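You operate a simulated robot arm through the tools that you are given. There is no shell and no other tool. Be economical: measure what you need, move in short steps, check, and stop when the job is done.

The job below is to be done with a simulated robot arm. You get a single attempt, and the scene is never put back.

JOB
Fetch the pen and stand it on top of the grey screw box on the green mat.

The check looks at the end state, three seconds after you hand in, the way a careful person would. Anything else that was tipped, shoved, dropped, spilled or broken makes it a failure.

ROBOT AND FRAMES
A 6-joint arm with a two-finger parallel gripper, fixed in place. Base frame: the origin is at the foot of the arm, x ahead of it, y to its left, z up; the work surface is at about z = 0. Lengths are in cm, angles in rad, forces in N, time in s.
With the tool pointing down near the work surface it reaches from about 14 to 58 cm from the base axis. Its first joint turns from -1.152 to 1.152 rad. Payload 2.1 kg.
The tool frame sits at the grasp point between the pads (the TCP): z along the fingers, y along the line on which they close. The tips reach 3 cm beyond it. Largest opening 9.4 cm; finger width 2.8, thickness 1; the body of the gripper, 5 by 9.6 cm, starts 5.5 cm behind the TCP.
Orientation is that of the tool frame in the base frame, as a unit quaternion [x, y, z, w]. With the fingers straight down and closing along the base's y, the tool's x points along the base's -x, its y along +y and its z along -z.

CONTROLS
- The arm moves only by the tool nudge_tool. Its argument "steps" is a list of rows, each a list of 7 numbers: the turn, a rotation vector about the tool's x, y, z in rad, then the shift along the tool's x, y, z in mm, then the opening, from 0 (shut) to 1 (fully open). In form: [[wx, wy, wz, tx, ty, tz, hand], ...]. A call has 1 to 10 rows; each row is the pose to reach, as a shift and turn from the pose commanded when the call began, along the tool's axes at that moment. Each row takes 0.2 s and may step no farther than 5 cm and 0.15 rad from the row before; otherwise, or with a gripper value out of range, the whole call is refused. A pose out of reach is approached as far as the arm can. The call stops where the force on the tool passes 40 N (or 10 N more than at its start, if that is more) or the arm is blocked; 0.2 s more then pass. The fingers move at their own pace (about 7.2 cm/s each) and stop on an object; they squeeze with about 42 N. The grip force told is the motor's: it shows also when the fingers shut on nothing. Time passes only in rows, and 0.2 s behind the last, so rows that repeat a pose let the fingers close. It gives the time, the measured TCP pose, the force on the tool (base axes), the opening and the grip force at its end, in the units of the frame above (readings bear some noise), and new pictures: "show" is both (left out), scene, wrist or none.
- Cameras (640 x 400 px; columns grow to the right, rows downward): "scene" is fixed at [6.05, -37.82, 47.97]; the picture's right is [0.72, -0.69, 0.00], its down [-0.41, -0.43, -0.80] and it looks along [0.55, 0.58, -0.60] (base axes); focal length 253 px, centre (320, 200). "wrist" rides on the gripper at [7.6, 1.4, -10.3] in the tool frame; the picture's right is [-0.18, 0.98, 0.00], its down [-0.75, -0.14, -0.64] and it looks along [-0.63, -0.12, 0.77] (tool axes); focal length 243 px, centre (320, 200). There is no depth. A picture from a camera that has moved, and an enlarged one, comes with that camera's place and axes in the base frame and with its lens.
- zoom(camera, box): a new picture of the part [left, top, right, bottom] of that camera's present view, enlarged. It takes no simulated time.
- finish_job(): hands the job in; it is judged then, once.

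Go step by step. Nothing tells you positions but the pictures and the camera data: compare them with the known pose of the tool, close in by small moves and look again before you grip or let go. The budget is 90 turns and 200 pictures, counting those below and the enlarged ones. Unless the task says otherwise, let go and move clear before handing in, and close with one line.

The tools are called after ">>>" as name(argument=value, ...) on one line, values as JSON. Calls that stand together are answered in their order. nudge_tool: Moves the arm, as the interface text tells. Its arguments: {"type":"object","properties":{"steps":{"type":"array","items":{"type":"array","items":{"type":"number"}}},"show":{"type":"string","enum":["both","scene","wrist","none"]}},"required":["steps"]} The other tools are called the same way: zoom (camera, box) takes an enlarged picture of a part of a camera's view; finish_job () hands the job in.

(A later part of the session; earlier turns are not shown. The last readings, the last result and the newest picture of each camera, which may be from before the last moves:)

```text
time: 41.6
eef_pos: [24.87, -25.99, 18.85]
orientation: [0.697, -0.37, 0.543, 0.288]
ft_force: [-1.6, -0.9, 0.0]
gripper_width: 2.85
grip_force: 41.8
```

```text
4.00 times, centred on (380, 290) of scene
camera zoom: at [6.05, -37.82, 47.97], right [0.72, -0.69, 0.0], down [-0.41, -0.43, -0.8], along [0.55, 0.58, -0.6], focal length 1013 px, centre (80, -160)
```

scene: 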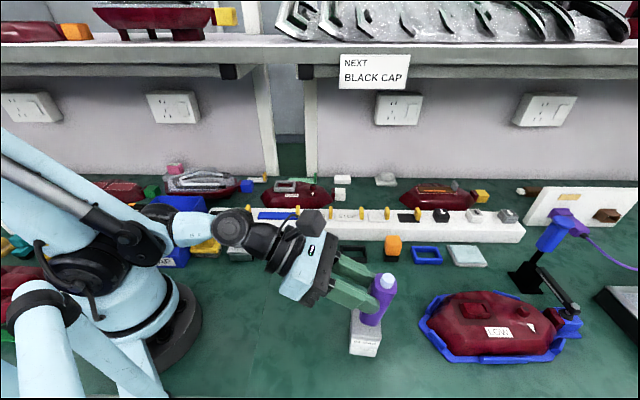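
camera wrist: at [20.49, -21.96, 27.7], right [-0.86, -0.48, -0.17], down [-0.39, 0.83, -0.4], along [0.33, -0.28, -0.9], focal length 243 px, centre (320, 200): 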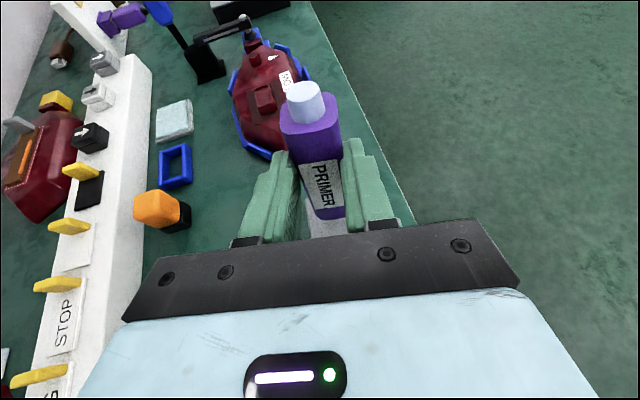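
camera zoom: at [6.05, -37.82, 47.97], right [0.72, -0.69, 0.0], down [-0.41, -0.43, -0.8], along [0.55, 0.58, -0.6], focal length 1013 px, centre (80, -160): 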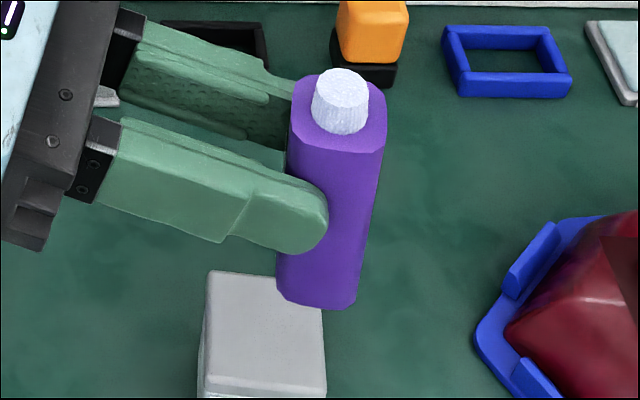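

That overcorrects by about 5°, so the right tilt is about 70.5°. I'll set that and lower to just above the box.

>>> nudge_tool(steps=[[0, -0.045, 0, -8, 0, 2, 0], [0, -0.09, 0, -17, 0, 4.3, 0], [0, -0.09, 0, -26, 0, 6.5, 0], [0, -0.09, 0, -33, 0, 8.4, 0]])

>>> zoom(camera="scene", box=[330, 260, 410, 360])

>>> zoom(camera="wrist", box=[250, 70, 410, 250])

```text
time: 42.6
eef_pos: [24.82, -25.94, 15.36]
orientation: [0.72, -0.382, 0.512, 0.271]
ft_force: [0.2, 0.2, -0.9]
gripper_width: 2.83
grip_force: 42.3
camera wrist: at [19.74, -20.84, 25.92], right [-0.85, -0.5, -0.17], down [-0.36, 0.79, -0.5], along [0.39, -0.36, -0.85], focal length 243 px, centre (320, 200)
```

scene: 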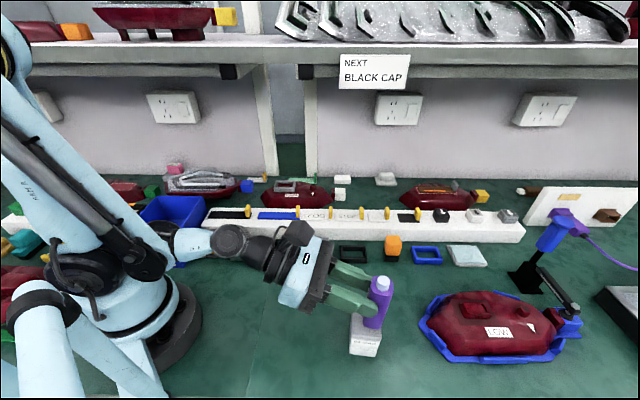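
wrist: 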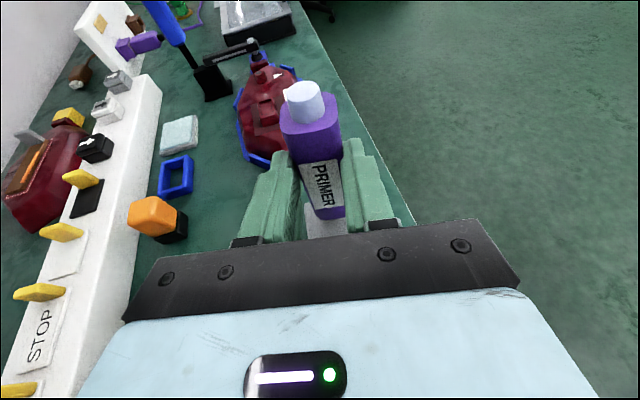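

```text
4.00 times, centred on (370, 310) of scene
camera zoom: at [6.05, -37.82, 47.97], right [0.72, -0.69, 0.0], down [-0.41, -0.43, -0.8], along [0.55, 0.58, -0.6], focal length 1013 px, centre (120, -240)
```

zoom: 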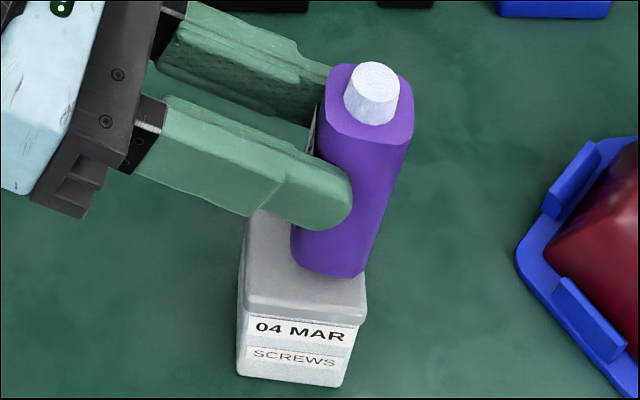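

```text
2.22 times, centred on (330, 160) of wrist
camera zoom: at [19.74, -20.84, 25.92], right [-0.85, -0.5, -0.17], down [-0.36, 0.79, -0.5], along [0.39, -0.36, -0.85], focal length 539 px, centre (298, 289)
```

zoom: 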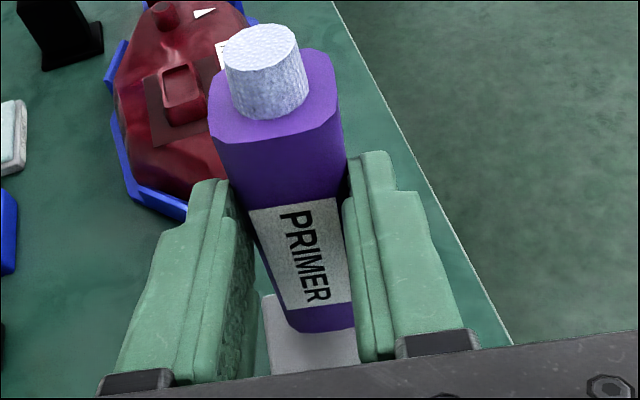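

The pen is upright now but about 0.8 cm too far outward. I'll shift it back, then lower.

>>> nudge_tool(steps=[[0, 0, 0, -1.3, 0, -3.7, 0], [0, 0, 0, -2.6, 0, -7.5, 0], [0, 0, 0, -5.5, 0, -6.5, 0], [0, 0, 0, -8.5, 0, -5.5, 0]])

>>> zoom(camera="scene", box=[330, 260, 410, 360])

```text
time: 43.6
eef_pos: [24.32, -25.41, 15.06]
orientation: [0.721, -0.383, 0.51, 0.27]
ft_force: [0.1, 0.5, -0.4]
gripper_width: 2.84
grip_force: 42.0
out of reach, approached as far as the arm can: row 4
camera wrist: at [19.34, -20.22, 25.67], right [-0.85, -0.5, -0.17], down [-0.36, 0.79, -0.5], along [0.39, -0.36, -0.85], focal length 243 px, centre (320, 200)
```

scene: 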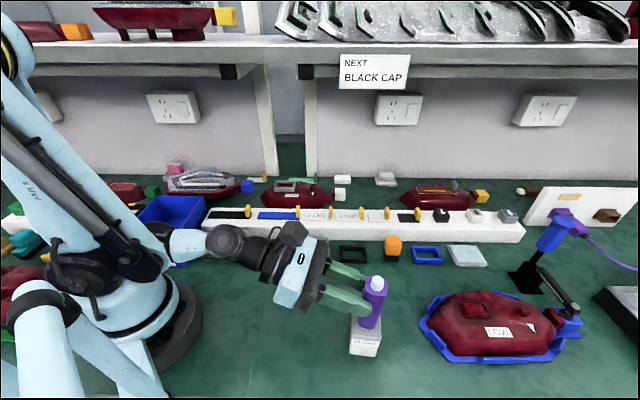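
wrist: 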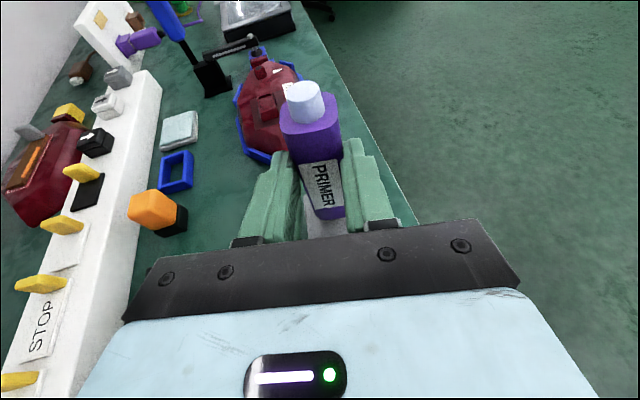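

```text
4.00 times, centred on (370, 310) of scene
camera zoom: at [6.05, -37.82, 47.97], right [0.72, -0.69, 0.0], down [-0.41, -0.43, -0.8], along [0.55, 0.58, -0.6], focal length 1013 px, centre (120, -240)
```

zoom: 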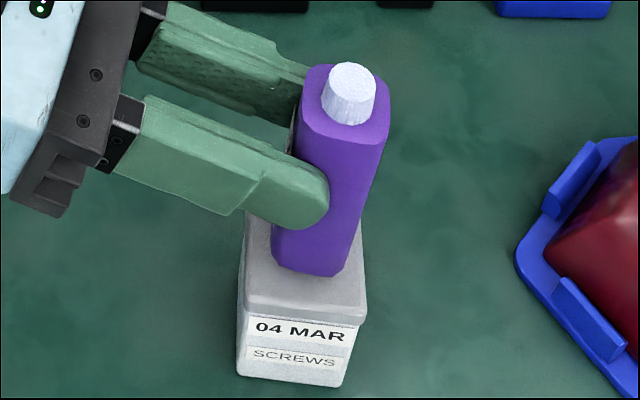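

Position is right, but the wrist limit stops me just above contact. I'll give back 2.5° of tilt to continue down gently.

>>> nudge_tool(steps=[[0, -0.025, 0, -1.5, 0, 1.5, 0], [0, -0.045, 0, -3, 0, 3, 0], [0, -0.045, 0, -4, 0, 3.5, 0], [0, -0.045, 0, -4, 0, 3.5, 0]], show="none")

>>> zoom(camera="scene", box=[330, 260, 410, 360])

```text
time: 44.6
eef_pos: [24.49, -25.62, 14.66]
orientation: [0.732, -0.389, 0.495, 0.263]
ft_force: [0.2, 0.1, -0.3]
gripper_width: 2.82
grip_force: 41.9
```

```text
4.00 times, centred on (370, 310) of scene
camera zoom: at [6.05, -37.82, 47.97], right [0.72, -0.69, 0.0], down [-0.41, -0.43, -0.8], along [0.55, 0.58, -0.6], focal length 1013 px, centre (120, -240)
```

zoom: 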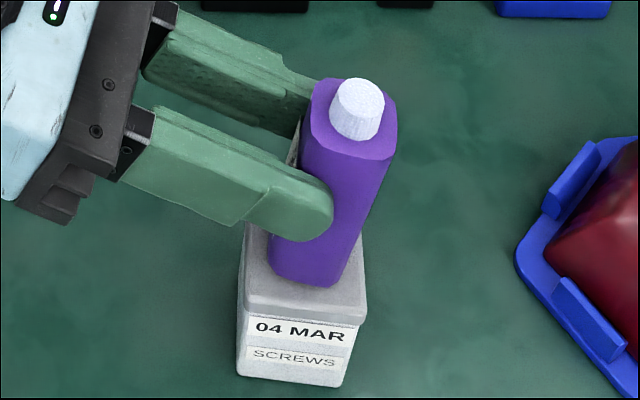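

It's close now. I'll go down in 1–2 mm steps until light contact.

>>> nudge_tool(steps=[[0, 0, 0, -1, 0, 0.4, 0], [0, 0, 0, -2, 0, 0.8, 0], [0, 0, 0, -2, 0, 0.8, 0]], show="none")

```text
time: 45.4
eef_pos: [24.53, -25.59, 14.24]
orientation: [0.732, -0.39, 0.494, 0.263]
ft_force: [0.4, 0.1, -0.6]
gripper_width: 2.84
grip_force: 42.0
```

>>> nudge_tool(steps=[[0, 0, 0, -1, 0, 0.4, 0], [0, 0, 0, -1, 0, 0.4, 0]], show="none")

```text
time: 46.0
eef_pos: [24.5, -25.48, 14.3]
orientation: [0.732, -0.388, 0.495, 0.262]
ft_force: [0.0, -0.3, -0.2]
gripper_width: 2.82
grip_force: 42.1
```

>>> nudge_tool(steps=[[0, 0, 0, -1, 0, 0.4, 0], [0, 0, 0, -1, 0, 0.4, 0]], show="none")

```text
time: 46.6
eef_pos: [24.5, -25.58, 14.19]
orientation: [0.732, -0.389, 0.493, 0.262]
ft_force: [0.2, -0.4, -0.6]
gripper_width: 2.8
grip_force: 42.6
```

>>> nudge_tool(steps=[[0, 0, 0, -0.7, 0, 0.3, 0], [0, 0, 0, -1.4, 0, 0.6, 0], [0, 0, 0, -1.4, 0, 0.6, 0]], show="none")

>>> zoom(camera="scene", box=[330, 270, 410, 370])

```text
time: 47.4
eef_pos: [24.64, -25.51, 14.19]
orientation: [0.732, -0.389, 0.494, 0.263]
ft_force: [0.0, -0.3, -1.1]
gripper_width: 2.83
grip_force: 42.1
```

```text
4.00 times, centred on (370, 320) of scene
camera zoom: at [6.05, -37.82, 47.97], right [0.72, -0.69, 0.0], down [-0.41, -0.43, -0.8], along [0.55, 0.58, -0.6], focal length 1013 px, centre (120, -280)
```

zoom: 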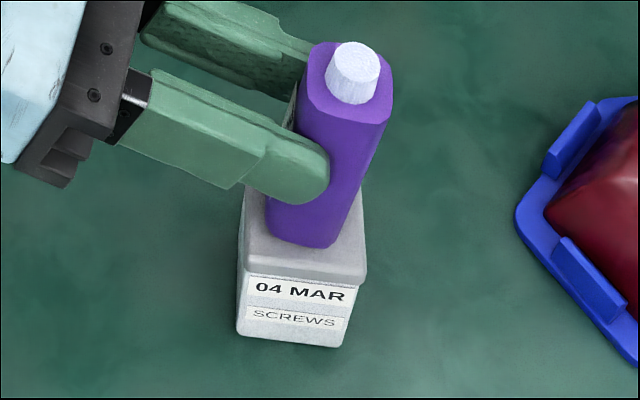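

Still no contact. I'll continue a little more.

>>> nudge_tool(steps=[[0, 0, 0, -0.7, 0, 0.3, 0], [0, 0, 0, -1.4, 0, 0.6, 0], [0, 0, 0, -1.4, 0, 0.6, 0]], show="none")

```text
time: 48.2
eef_pos: [24.56, -25.61, 14.21]
orientation: [0.732, -0.39, 0.493, 0.263]
ft_force: [-0.2, -0.1, -0.8]
gripper_width: 2.82
grip_force: 42.1
out of reach, approached as far as the arm can: row 1, 2
```

Wrist limit again, so I'll give back another 1.5° of tilt and lower.

>>> nudge_tool(steps=[[0, -0.03, 0, 0, 0, 0, 0], [0, -0.03, 0, -1, 0, 0.6, 0], [0, -0.03, 0, -2, 0, 1, 0], [0, -0.03, 0, -2, 0, 1, 0]], show="none")

```text
time: 49.2
eef_pos: [24.67, -25.67, 13.86]
orientation: [0.738, -0.391, 0.487, 0.256]
ft_force: [0.2, -2.8, 37.0]
gripper_width: 2.83
grip_force: 42.0
```

Contact (37 N). I'll ease up half a millimetre and check the pose before a very slow release.

>>> nudge_tool(steps=[[0, 0, 0, 0.5, 0, -0.2, 0], [0, 0, 0, 0.5, 0, -0.2, 0]])

>>> zoom(camera="scene", box=[340, 280, 410, 350])

>>> zoom(camera="wrist", box=[250, 70, 410, 250])

```text
time: 49.8
eef_pos: [24.56, -25.55, 13.8]
orientation: [0.738, -0.391, 0.487, 0.256]
ft_force: [2.6, -1.4, 32.6]
gripper_width: 2.82
grip_force: 41.6
camera wrist: at [19.85, -21.08, 24.86], right [-0.85, -0.49, -0.17], down [-0.38, 0.81, -0.44], along [0.36, -0.31, -0.88], focal length 243 px, centre (320, 200)
```

scene: 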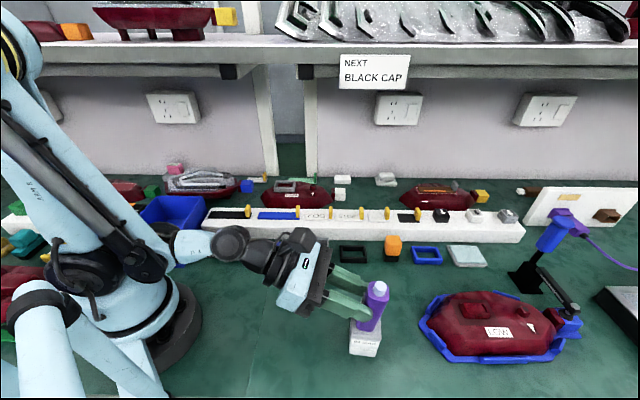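
wrist: 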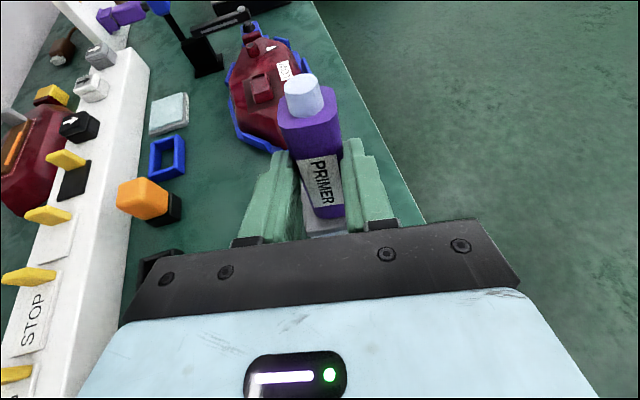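

```text
5.71 times, centred on (375, 315) of scene
camera zoom: at [6.04, -37.81, 47.98], right [0.72, -0.69, 0.0], down [-0.41, -0.43, -0.8], along [0.55, 0.58, -0.6], focal length 1447 px, centre (6, -457)
```

zoom: 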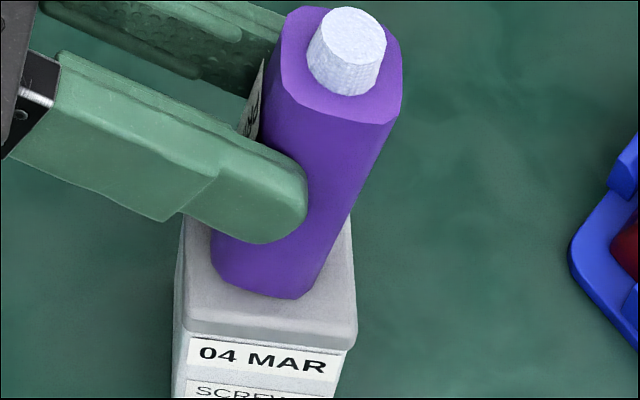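

```text
2.22 times, centred on (330, 160) of wrist
camera zoom: at [19.85, -21.08, 24.86], right [-0.85, -0.49, -0.17], down [-0.38, 0.81, -0.44], along [0.36, -0.31, -0.88], focal length 539 px, centre (298, 289)
```

zoom: 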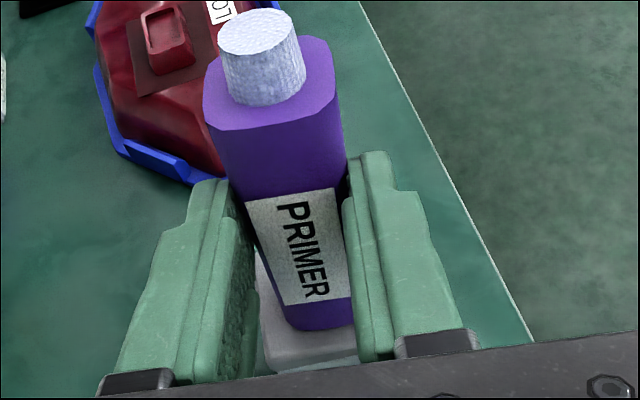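

The pen leans outward about 8°, within its stable range, so a very slow release should let it rock back flat while the pads guide it sideways. I'll ease the pressure and open only a fraction of a millimetre per step.

>>> nudge_tool(steps=[[0, 0, 0, 0.6, 0, -0.3, 0], [0, 0, 0, 0.6, 0, -0.3, 0.29], [0, 0, 0, 0.6, 0, -0.3, 0.298], [0, 0, 0, 0.6, 0, -0.3, 0.302], [0, 0, 0, 0.6, 0, -0.3, 0.305], [0, 0, 0, 0.6, 0, -0.3, 0.308], [0, 0, 0, 0.6, 0, -0.3, 0.311], [0, 0, 0, 0.6, 0, -0.3, 0.314], [0, 0, 0, 0.6, 0, -0.3, 0.317]])

>>> zoom(camera="scene", box=[340, 280, 410, 350])

>>> zoom(camera="wrist", box=[250, 70, 410, 250])

```text
time: 51.8
eef_pos: [24.4, -25.63, 13.75]
orientation: [0.739, -0.393, 0.483, 0.257]
ft_force: [0.3, 0.6, 0.2]
gripper_width: 2.98
grip_force: 0.3
camera wrist: at [19.82, -21.15, 24.83], right [-0.86, -0.49, -0.17], down [-0.38, 0.82, -0.43], along [0.35, -0.31, -0.89], focal length 243 px, centre (320, 200)
```

scene: 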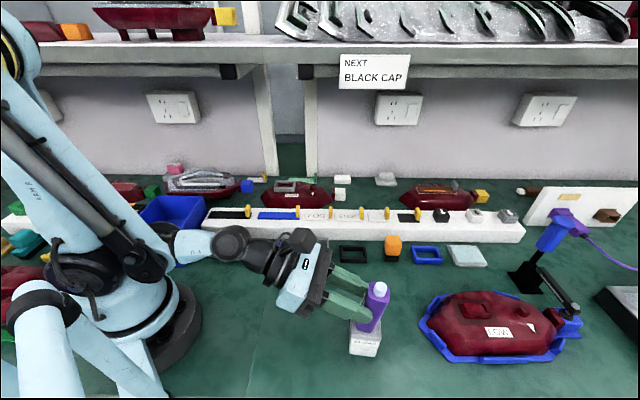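
wrist: 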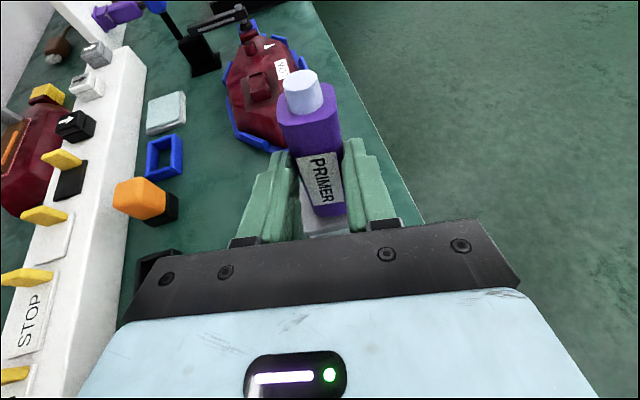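

```text
5.71 times, centred on (375, 315) of scene
camera zoom: at [6.05, -37.82, 47.97], right [0.72, -0.69, 0.0], down [-0.41, -0.43, -0.8], along [0.55, 0.58, -0.6], focal length 1447 px, centre (6, -457)
```

zoom: 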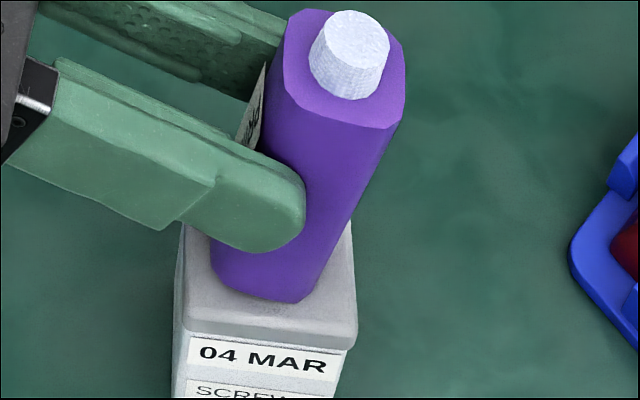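

```text
2.22 times, centred on (330, 160) of wrist
camera zoom: at [19.82, -21.15, 24.83], right [-0.86, -0.49, -0.17], down [-0.38, 0.82, -0.43], along [0.35, -0.31, -0.89], focal length 539 px, centre (298, 289)
```

zoom: 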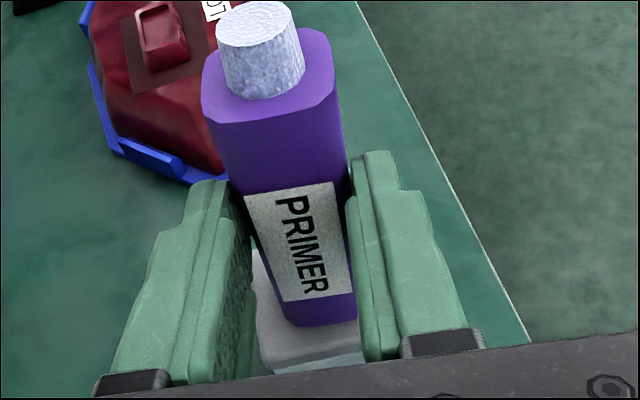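

The pen now leans about 5° and is still lightly touching the pads. I'll open a touch more, slowly, and see whether it rights itself.

>>> nudge_tool(steps=[[0, 0, 0, 0, 0, 0, 0.32], [0, 0, 0, 0, 0, 0, 0.323], [0, 0, 0, 0, 0, 0, 0.326], [0, 0, 0, 0, 0, 0, 0.329], [0, 0, 0, 0, 0, 0, 0.332], [0, 0, 0, 0, 0, 0, 0.335]], show="none")

>>> zoom(camera="scene", box=[340, 280, 410, 350])

>>> zoom(camera="wrist", box=[250, 70, 410, 250])

```text
time: 53.2
eef_pos: [24.57, -25.69, 13.65]
orientation: [0.739, -0.393, 0.483, 0.257]
ft_force: [-0.4, 0.3, -0.3]
gripper_width: 3.14
grip_force: 0.0
```

```text
5.71 times, centred on (375, 315) of scene
camera zoom: at [6.05, -37.82, 47.97], right [0.72, -0.69, 0.0], down [-0.41, -0.43, -0.8], along [0.55, 0.58, -0.6], focal length 1447 px, centre (6, -457)
```

zoom: 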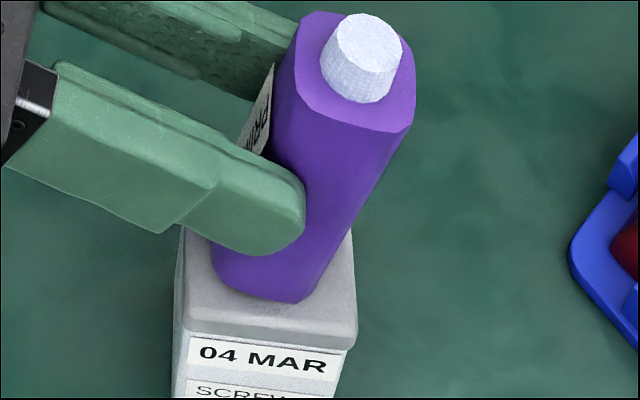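

```text
2.22 times, centred on (330, 160) of wrist
camera zoom: at [19.82, -21.15, 24.83], right [-0.86, -0.49, -0.17], down [-0.38, 0.82, -0.43], along [0.35, -0.31, -0.89], focal length 539 px, centre (298, 289)
```

zoom: 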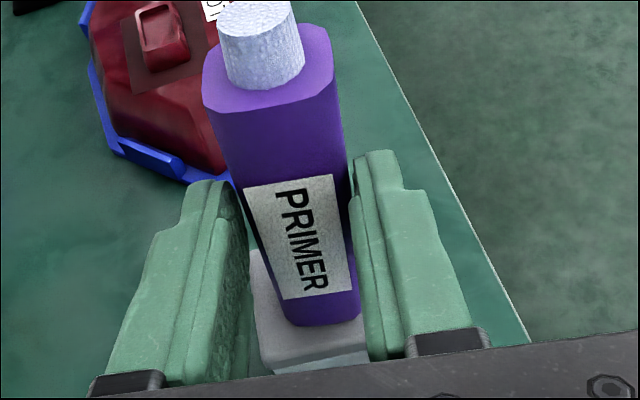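

It tips further out, so the standing margin is only a few degrees and the pen must be held accurately upright. I'll regrip now, take it back to the free mat, lay it flat and regrasp squarely.

>>> nudge_tool(steps=[[0, 0, 0, 0, 0, 0, 0.31], [0, 0, 0, 0, 0, 0, 0], [0, 0, 0, 0, 0, 0, 0], [0, 0, 0, 5, 0, -2.2, 0], [0, 0, 0, 14, 0, -6, 0], [0, 0, 0, 32, 0, -14, 0], [0, 0, 0, 64, 0, -28, 0]])

>>> zoom(camera="scene", box=[330, 230, 430, 350])

```text
time: 54.8
eef_pos: [24.59, -25.58, 20.83]
orientation: [0.739, -0.393, 0.483, 0.257]
ft_force: [0.1, -0.7, -0.1]
gripper_width: 2.82
grip_force: 41.7
camera wrist: at [19.89, -21.07, 31.82], right [-0.86, -0.49, -0.17], down [-0.38, 0.82, -0.43], along [0.35, -0.31, -0.89], focal length 243 px, centre (320, 200)
```

scene: 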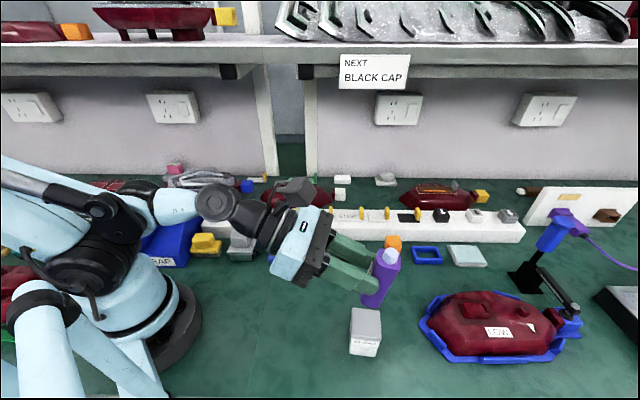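
wrist: 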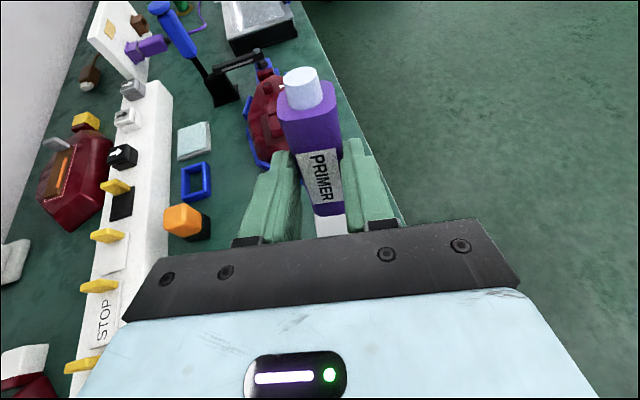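

```text
3.33 times, centred on (380, 290) of scene
camera zoom: at [6.04, -37.81, 47.97], right [0.72, -0.69, 0.0], down [-0.41, -0.43, -0.8], along [0.55, 0.58, -0.6], focal length 844 px, centre (120, -100)
```

zoom: 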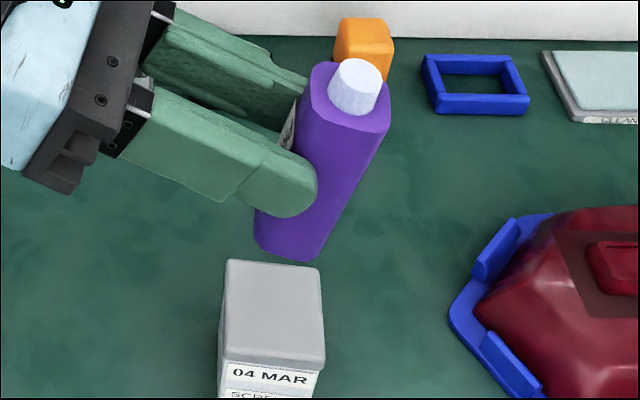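

Firmly held again, and the box is undisturbed. I'll carry the pen back over the free patch of mat.

>>> nudge_tool(steps=[[0.033, 0, -0.0145, 3, -18, 4, 0], [0.066, 0, -0.029, 6, -36, 8, 0], [0.099, 0, -0.0435, 8, -54, 12, 0], [0.132, 0, -0.058, 11, -72, 16, 0], [0.165, 0, -0.0725, 13, -90, 20, 0], [0.198, 0, -0.087, 16, -106, 25, 0]], show="none")

```text
time: 56.2
eef_pos: [35.15, -21.94, 21.37]
orientation: [0.777, -0.31, 0.509, 0.203]
ft_force: [0.5, 0.2, 0.1]
gripper_width: 2.85
grip_force: 42.0
```

Now I'll tilt the tool back down so that the pen comes horizontal.

>>> nudge_tool(steps=[[0, -0.14, 0, 0, 0, 0, 0], [0, -0.28, 0, 0, 0, 0, 0], [0, -0.42, 0, 0, 0, 0, 0], [0, -0.56, 0, 0, 0, 0, 0], [0, -0.7, 0, 0, 0, 0, 0], [0, -0.84, 0, 0, 0, 0, 0], [0, -0.98, 0, 0, 0, 0, 0], [0, -1.12, 0, 0, 0, 0, 0], [0, -1.26, 0, 0, 0, 0, 0], [0, -1.4, 0, 0, 0, 0, 0]])

>>> zoom(camera="scene", box=[330, 190, 450, 290])

```text
time: 58.4
eef_pos: [34.84, -22.18, 21.18]
orientation: [0.922, -0.368, -0.114, -0.046]
ft_force: [0.1, 0.3, 0.0]
gripper_width: 2.8
grip_force: 42.1
camera wrist: at [41.14, -29.86, 29.32], right [-0.81, -0.59, 0.04], down [-0.32, 0.5, 0.81], along [-0.5, 0.64, -0.59], focal length 243 px, centre (320, 200)
```

scene: 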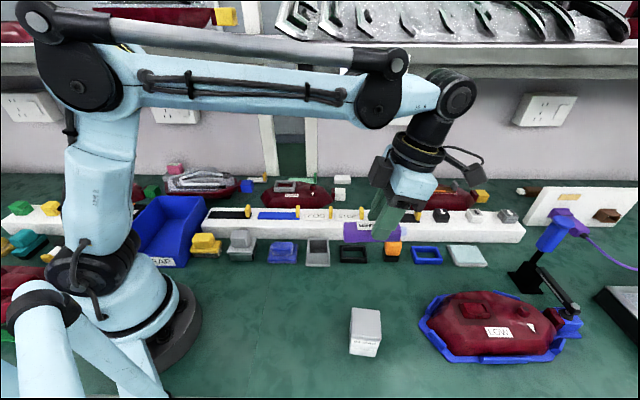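
wrist: 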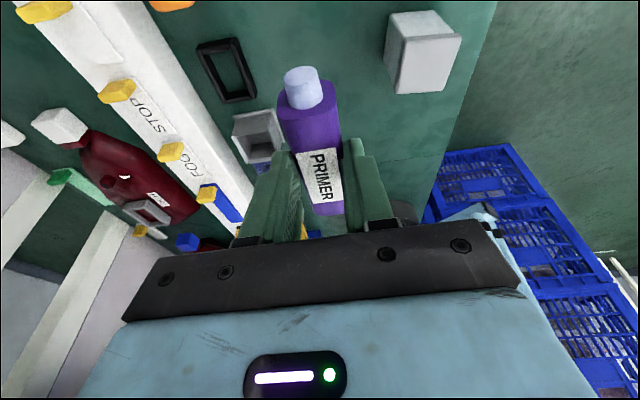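

```text
4.00 times, centred on (390, 240) of scene
camera zoom: at [6.04, -37.81, 47.97], right [0.72, -0.69, 0.0], down [-0.41, -0.43, -0.8], along [0.55, 0.58, -0.6], focal length 1013 px, centre (40, 40)
```

zoom: 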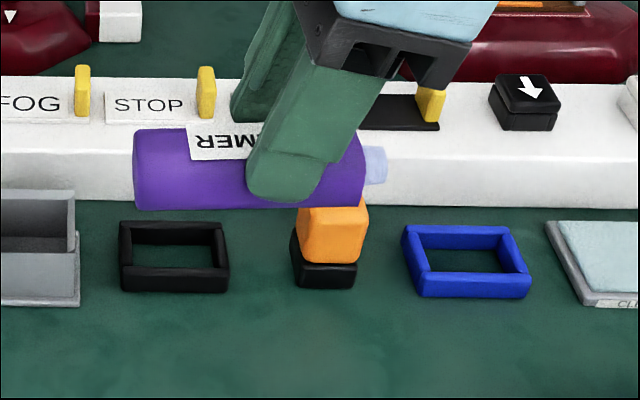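

The pen is level. I'll lower it to just above the mat.

>>> nudge_tool(steps=[[0, 0, 0, 9, 0, 36, 0], [0, 0, 0, 18, 0, 72, 0], [0, 0, 0, 27, 0, 108, 0], [0, 0, 0, 35, 0, 140, 0], [0, 0, 0, 39, 0, 157, 0], [0, 0, 0, 41, 0, 163, 0]], show="none")

>>> zoom(camera="scene", box=[330, 240, 450, 320])

```text
time: 59.8
eef_pos: [34.79, -22.14, 4.4]
orientation: [0.922, -0.368, -0.113, -0.045]
ft_force: [-3.2, 0.8, 36.5]
gripper_width: 2.85
grip_force: 41.8
```

```text
5.00 times, centred on (390, 280) of scene
camera zoom: at [6.03, -37.81, 47.98], right [0.72, -0.69, 0.0], down [-0.41, -0.43, -0.8], along [0.55, 0.58, -0.6], focal length 1266 px, centre (-30, -200)
```

zoom: 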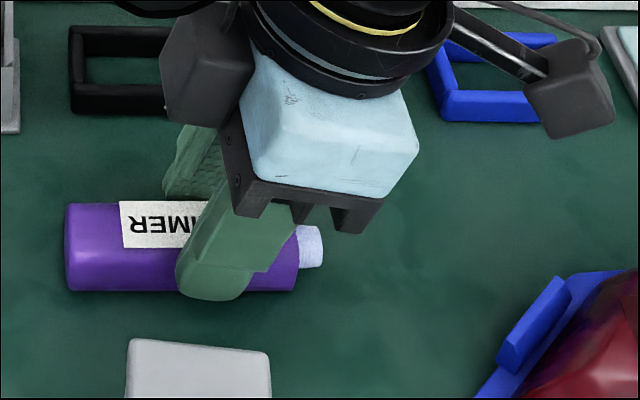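

The pen is on the mat. I'll ease off, open, and look.

>>> nudge_tool(steps=[[0, 0, 0, 0, 0, -0.8, 0], [0, 0, 0, 0, 0, -0.8, 0.3], [0, 0, 0, 0, 0, -0.8, 0.34], [0, 0, 0, 0, 0, -0.8, 0.45], [0, 0, 0, 0, 0, -0.8, 0.6], [0, 0, 0, 0, 0, -0.8, 0.65], [0, 0, 0, 0, 0, -0.8, 0.65]])

>>> zoom(camera="scene", box=[330, 240, 450, 320])

```text
time: 61.4
eef_pos: [34.92, -22.17, 4.37]
orientation: [0.922, -0.367, -0.111, -0.045]
ft_force: [-0.1, -0.1, -1.0]
gripper_width: 6.1
grip_force: 0.2
camera wrist: at [41.17, -29.93, 12.56], right [-0.81, -0.59, 0.04], down [-0.32, 0.5, 0.8], along [-0.5, 0.63, -0.59], focal length 243 px, centre (320, 200)
```

scene: 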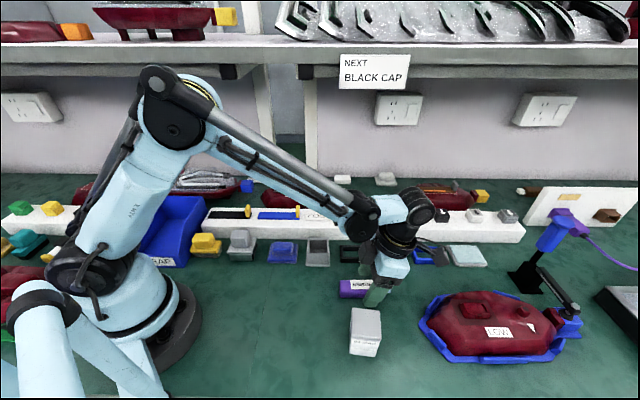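
wrist: 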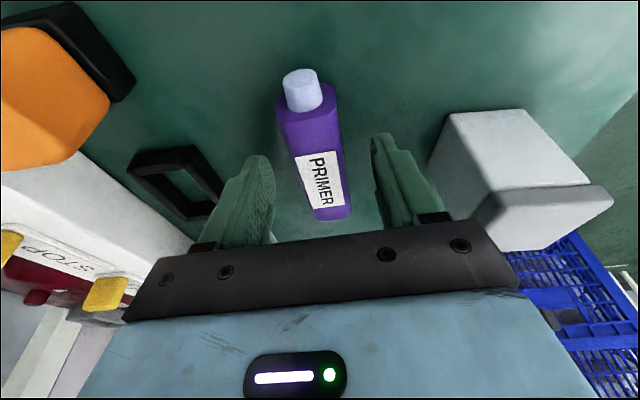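

```text
5.00 times, centred on (390, 280) of scene
camera zoom: at [6.05, -37.82, 47.97], right [0.72, -0.69, 0.0], down [-0.41, -0.43, -0.8], along [0.55, 0.58, -0.6], focal length 1266 px, centre (-30, -200)
```

zoom: 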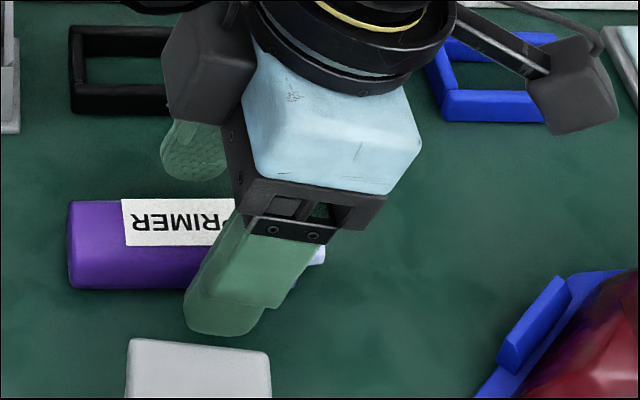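

The pen lies flat and square. I'll tilt back to about -24.5°, slide slightly toward the nib, and go lower so the pads overlap the pen more.

>>> nudge_tool(steps=[[0, -0.06, 0, 4, -1, -2, 0.65], [0, -0.12, 0, 8.7, -2, -2.2, 0.65], [0, -0.185, 0, 8.7, -2, -2.2, 0.65], [0, -0.185, 0, 9.8, -2, 2, 0.65], [0, -0.185, 0, 10.9, -2, 6.4, 0.65]])

>>> zoom(camera="scene", box=[330, 240, 450, 320])

```text
time: 62.6
eef_pos: [35.75, -22.43, 3.64]
orientation: [0.908, -0.362, -0.197, -0.079]
ft_force: [0.8, 0.8, -1.2]
gripper_width: 6.1
grip_force: 0.1
camera wrist: at [42.92, -31.24, 9.74], right [-0.8, -0.6, 0.08], down [-0.21, 0.39, 0.9], along [-0.56, 0.7, -0.44], focal length 243 px, centre (320, 200)
```

scene: 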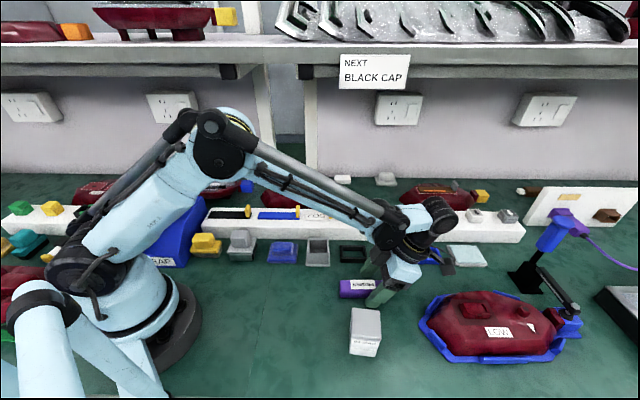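
wrist: 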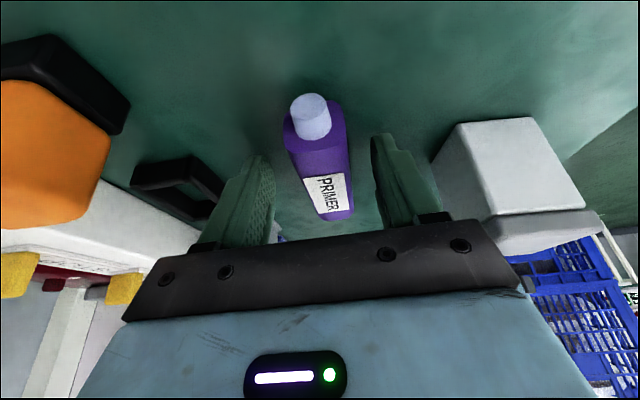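

```text
5.00 times, centred on (390, 280) of scene
camera zoom: at [6.05, -37.82, 47.97], right [0.72, -0.69, 0.0], down [-0.41, -0.43, -0.8], along [0.55, 0.58, -0.6], focal length 1266 px, centre (-30, -200)
```

zoom: 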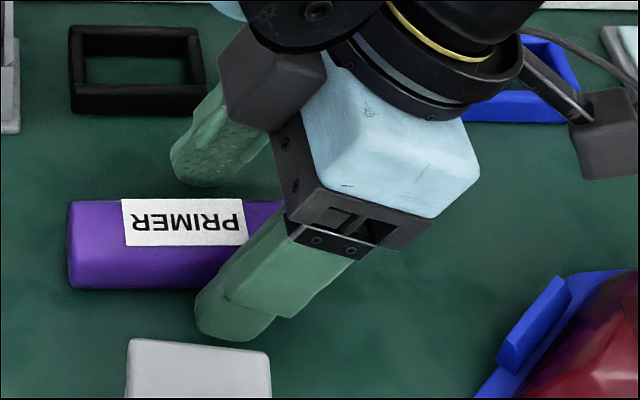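

Well placed. I'll lower 1.5 mm more and close.

>>> nudge_tool(steps=[[0, 0, 0, 0.6, 0, 1.4, 0.65], [0, 0, 0, 0.6, 0, 1.4, 0.5], [0, 0, 0, 0.6, 0, 1.4, 0.4], [0, 0, 0, 0.6, 0, 1.4, 0.34], [0, 0, 0, 0.6, 0, 1.4, 0.31], [0, 0, 0, 0.6, 0, 1.4, 0], [0, 0, 0, 0.6, 0, 1.4, 0], [0, 0, 0, 0.6, 0, 1.4, 0]], show="none")

>>> zoom(camera="scene", box=[330, 240, 450, 320])

```text
time: 64.4
eef_pos: [35.66, -22.56, 3.49]
orientation: [0.908, -0.362, -0.196, -0.079]
ft_force: [-0.4, 0.1, -0.3]
gripper_width: 2.86
grip_force: 42.4
```

```text
5.00 times, centred on (390, 280) of scene
camera zoom: at [6.05, -37.82, 47.97], right [0.72, -0.69, 0.0], down [-0.41, -0.43, -0.8], along [0.55, 0.58, -0.6], focal length 1266 px, centre (-30, -200)
```

zoom: 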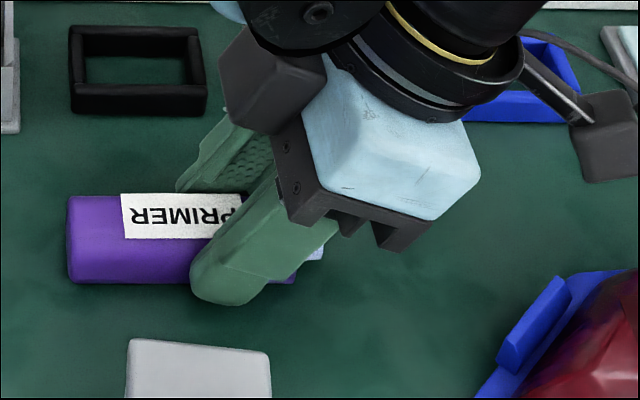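

Gripped squarely. I'll lift and start tilting up.

>>> nudge_tool(steps=[[0, 0, 0, -4, 0, -9, 0], [0, 0, 0, -12, 0, -27, 0], [0, 0.1, 0, -27, 0, -60, 0], [0, 0.22, 0, -42, 0, -92, 0], [0, 0.35, 0, -58, 0, -127, 0], [0, 0.48, 0, -71, 0, -155, 0], [0, 0.61, 0, -75, 0, -165, 0], [0, 0.74, 0, -75, 0, -165, 0], [0, 0.87, 0, -75, 0, -165, 0], [0, 1.0, 0, -75, 0, -165, 0]], show="none")

```text
time: 66.6
eef_pos: [35.74, -22.67, 21.58]
orientation: [0.891, -0.355, 0.263, 0.104]
ft_force: [0.7, -0.5, 0.0]
gripper_width: 2.87
grip_force: 41.8
```

Continuing the tilt to 65.5° so the pen is vertical.

>>> nudge_tool(steps=[[0, 0.13, 0, 0, 0, 0, 0], [0, 0.26, 0, 0, 0, 0, 0], [0, 0.39, 0, 0, 0, 0, 0], [0, 0.52, 0, 0, 0, 0, 0], [0, 0.571, 0, 0, 0, 0, 0], [0, 0.571, 0, 0, 0, 0, 0]], show="none")

>>> zoom(camera="scene", box=[340, 180, 440, 280])

```text
time: 68.0
eef_pos: [35.78, -22.44, 21.74]
orientation: [0.78, -0.311, 0.504, 0.201]
ft_force: [-0.5, 0.4, 0.1]
gripper_width: 2.85
grip_force: 41.5
```

```text
4.00 times, centred on (390, 230) of scene
camera zoom: at [6.05, -37.82, 47.97], right [0.72, -0.69, 0.0], down [-0.41, -0.43, -0.8], along [0.55, 0.58, -0.6], focal length 1013 px, centre (40, 80)
```

zoom: 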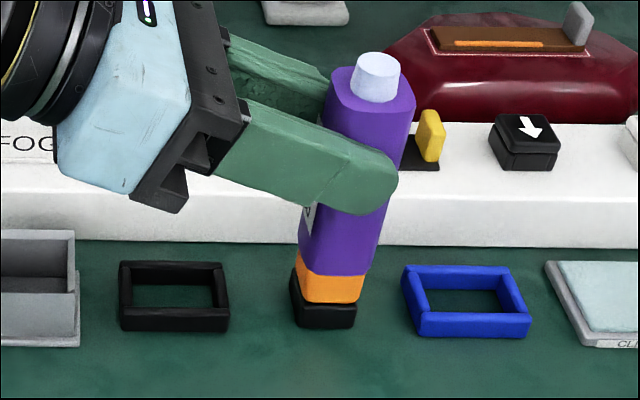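

The pen is upright within about a degree. I'll carry it over the box again.

>>> nudge_tool(steps=[[-0.033, 0, 0.015, -2, 17, 0, 0], [-0.066, 0, 0.03, -4, 34, -4, 0], [-0.099, 0, 0.045, -8, 51, -10, 0], [-0.132, 0, 0.06, -16, 68, -16, 0], [-0.165, 0, 0.075, -28, 85, -24, 0], [-0.197, 0, 0.089, -40, 101, -30, 0], [-0.197, 0, 0.089, -58, 101, -32, 0]], show="none")

>>> zoom(camera="scene", box=[330, 250, 420, 360])

```text
time: 69.6
eef_pos: [24.81, -26.18, 17.66]
orientation: [0.742, -0.394, 0.478, 0.254]
ft_force: [-0.3, 0.8, -0.7]
gripper_width: 2.85
grip_force: 41.3
```

```text
3.64 times, centred on (375, 305) of scene
camera zoom: at [6.05, -37.82, 47.97], right [0.72, -0.69, 0.0], down [-0.41, -0.43, -0.8], along [0.55, 0.58, -0.6], focal length 921 px, centre (120, -182)
```

zoom: 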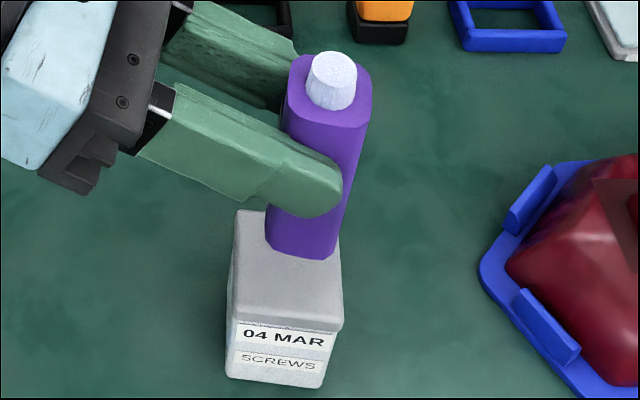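

Nearly perfect, with about 1° of inward lean that I'll trim out. Lowering to just above the box.

>>> nudge_tool(steps=[[0, -0.008, 0, -9, 0, 4.1, 0], [0, -0.015, 0, -18, 0, 8.2, 0], [0, -0.018, 0, -25, 0, 11.4, 0], [0, -0.018, 0, -25, 0, 11.4, 0]])

>>> zoom(camera="scene", box=[340, 270, 410, 350])

>>> zoom(camera="wrist", box=[250, 70, 410, 250])

```text
time: 70.6
eef_pos: [24.91, -26.16, 14.97]
orientation: [0.747, -0.396, 0.471, 0.25]
ft_force: [0.1, 0.2, 0.0]
gripper_width: 2.85
grip_force: 42.1
camera wrist: at [20.48, -22.0, 26.27], right [-0.86, -0.48, -0.17], down [-0.39, 0.83, -0.4], along [0.33, -0.28, -0.9], focal length 243 px, centre (320, 200)
```

scene: 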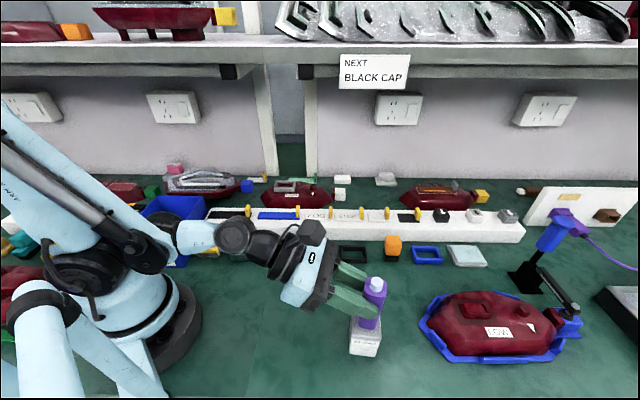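
wrist: 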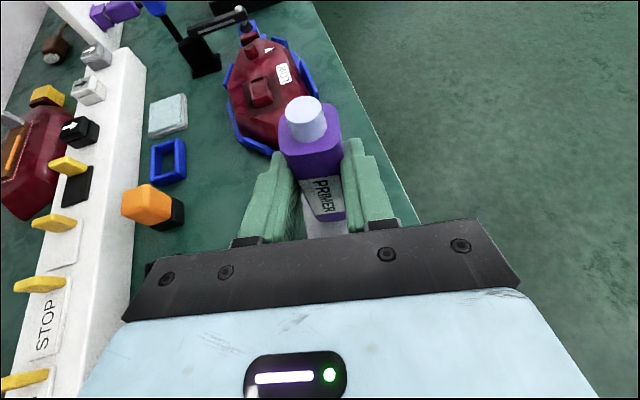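

```text
5.00 times, centred on (375, 310) of scene
camera zoom: at [6.05, -37.82, 47.97], right [0.72, -0.69, 0.0], down [-0.41, -0.43, -0.8], along [0.55, 0.58, -0.6], focal length 1266 px, centre (45, -350)
```

zoom: 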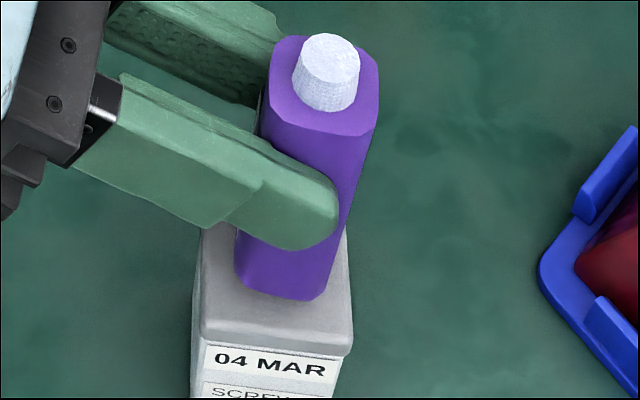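

```text
2.22 times, centred on (330, 160) of wrist
camera zoom: at [20.48, -22.0, 26.27], right [-0.86, -0.48, -0.17], down [-0.39, 0.83, -0.4], along [0.33, -0.28, -0.9], focal length 539 px, centre (298, 289)
```

zoom: 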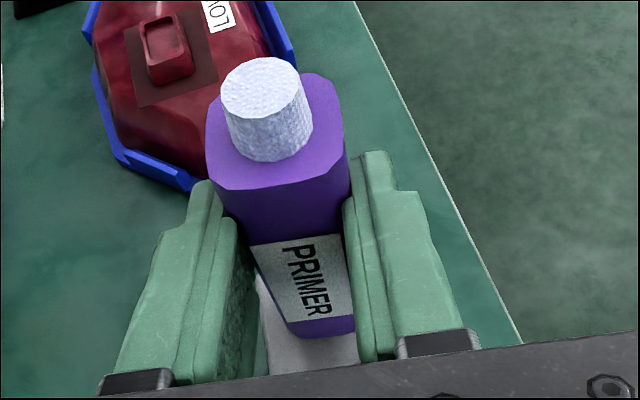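

Well centred. I'll trim pitch and roll by under a degree, then step down to gentle contact.

>>> nudge_tool(steps=[[-0.003, 0.005, -0.007, -1.5, 0, 0.7, 0], [-0.0065, 0.01, -0.0135, -3, 0, 1.4, 0], [-0.0065, 0.01, -0.0135, -4, 0, 1.9, 0], [-0.0065, 0.01, -0.0135, -4, 0, 1.9, 0]], show="none")

```text
time: 71.6
eef_pos: [25.02, -26.24, 14.6]
orientation: [0.746, -0.391, 0.473, 0.258]
ft_force: [0.1, -0.1, -0.5]
gripper_width: 2.86
grip_force: 41.8
```

>>> nudge_tool(steps=[[0, 0, 0, -0.9, 0, 0.4, 0], [0, 0, 0, -1.4, 0, 0.6, 0], [0, 0, 0, -1.4, 0, 0.6, 0]], show="none")

```text
time: 72.4
eef_pos: [25.03, -26.29, 14.48]
orientation: [0.746, -0.392, 0.472, 0.258]
ft_force: [-0.1, -0.2, -0.2]
gripper_width: 2.85
grip_force: 41.9
```

>>> nudge_tool(steps=[[0, 0, 0, -0.9, 0, 0.4, 0], [0, 0, 0, -1.4, 0, 0.6, 0], [0, 0, 0, -1.4, 0, 0.6, 0]], show="none")

```text
time: 73.2
eef_pos: [24.98, -26.27, 14.22]
orientation: [0.746, -0.392, 0.472, 0.258]
ft_force: [0.4, 0.2, -1.2]
gripper_width: 2.87
grip_force: 42.0
```

>>> nudge_tool(steps=[[0, 0, 0, -0.9, 0, 0.4, 0], [0, 0, 0, -1.4, 0, 0.6, 0], [0, 0, 0, -1.4, 0, 0.6, 0]], show="none")

```text
time: 74.0
eef_pos: [25.17, -26.23, 14.07]
orientation: [0.746, -0.39, 0.474, 0.259]
ft_force: [-6.6, 2.1, 32.1]
gripper_width: 2.84
grip_force: 41.9
```

Contact made. I'll ease the pressure by about half a millimetre and release very slowly to a hairline gap, then look.

>>> nudge_tool(steps=[[0, 0, 0, 0.8, 0, -0.4, 0], [0, 0, 0, 0.8, 0, -0.4, 0.28], [0, 0, 0, 0.8, 0, -0.4, 0.295], [0, 0, 0, 0.8, 0, -0.4, 0.3], [0, 0, 0, 0.8, 0, -0.4, 0.303], [0, 0, 0, 0.8, 0, -0.4, 0.306], [0, 0, 0, 0.8, 0, -0.4, 0.309], [0, 0, 0, 0.8, 0, -0.4, 0.312], [0, 0, 0, 0.8, 0, -0.4, 0.315], [0, 0, 0, 0.8, 0, -0.4, 0.318]], show="none")

>>> zoom(camera="scene", box=[340, 270, 410, 350])

>>> zoom(camera="wrist", box=[250, 70, 410, 250])

```text
time: 76.2
eef_pos: [25.05, -26.35, 14.14]
orientation: [0.747, -0.392, 0.472, 0.258]
ft_force: [-0.2, -0.2, -0.6]
gripper_width: 2.97
grip_force: 0.0
```

```text
5.00 times, centred on (375, 310) of scene
camera zoom: at [6.05, -37.82, 47.97], right [0.72, -0.69, 0.0], down [-0.41, -0.43, -0.8], along [0.55, 0.58, -0.6], focal length 1266 px, centre (45, -350)
```

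zoom: 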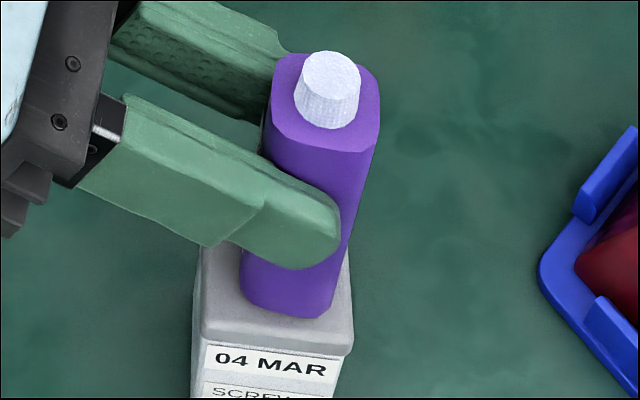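

```text
2.22 times, centred on (330, 160) of wrist
camera zoom: at [20.66, -21.94, 25.36], right [-0.86, -0.49, -0.15], down [-0.39, 0.82, -0.42], along [0.33, -0.3, -0.9], focal length 539 px, centre (298, 289)
```

zoom: 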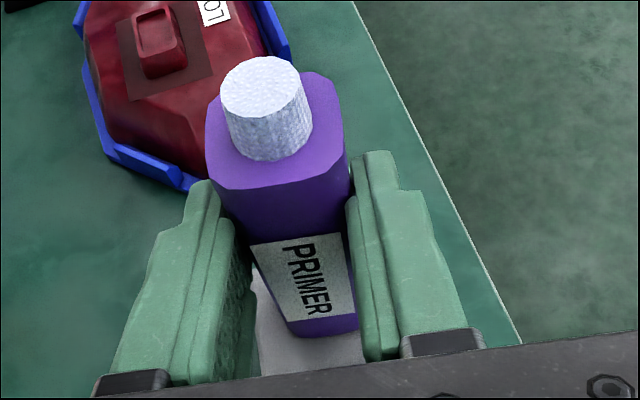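

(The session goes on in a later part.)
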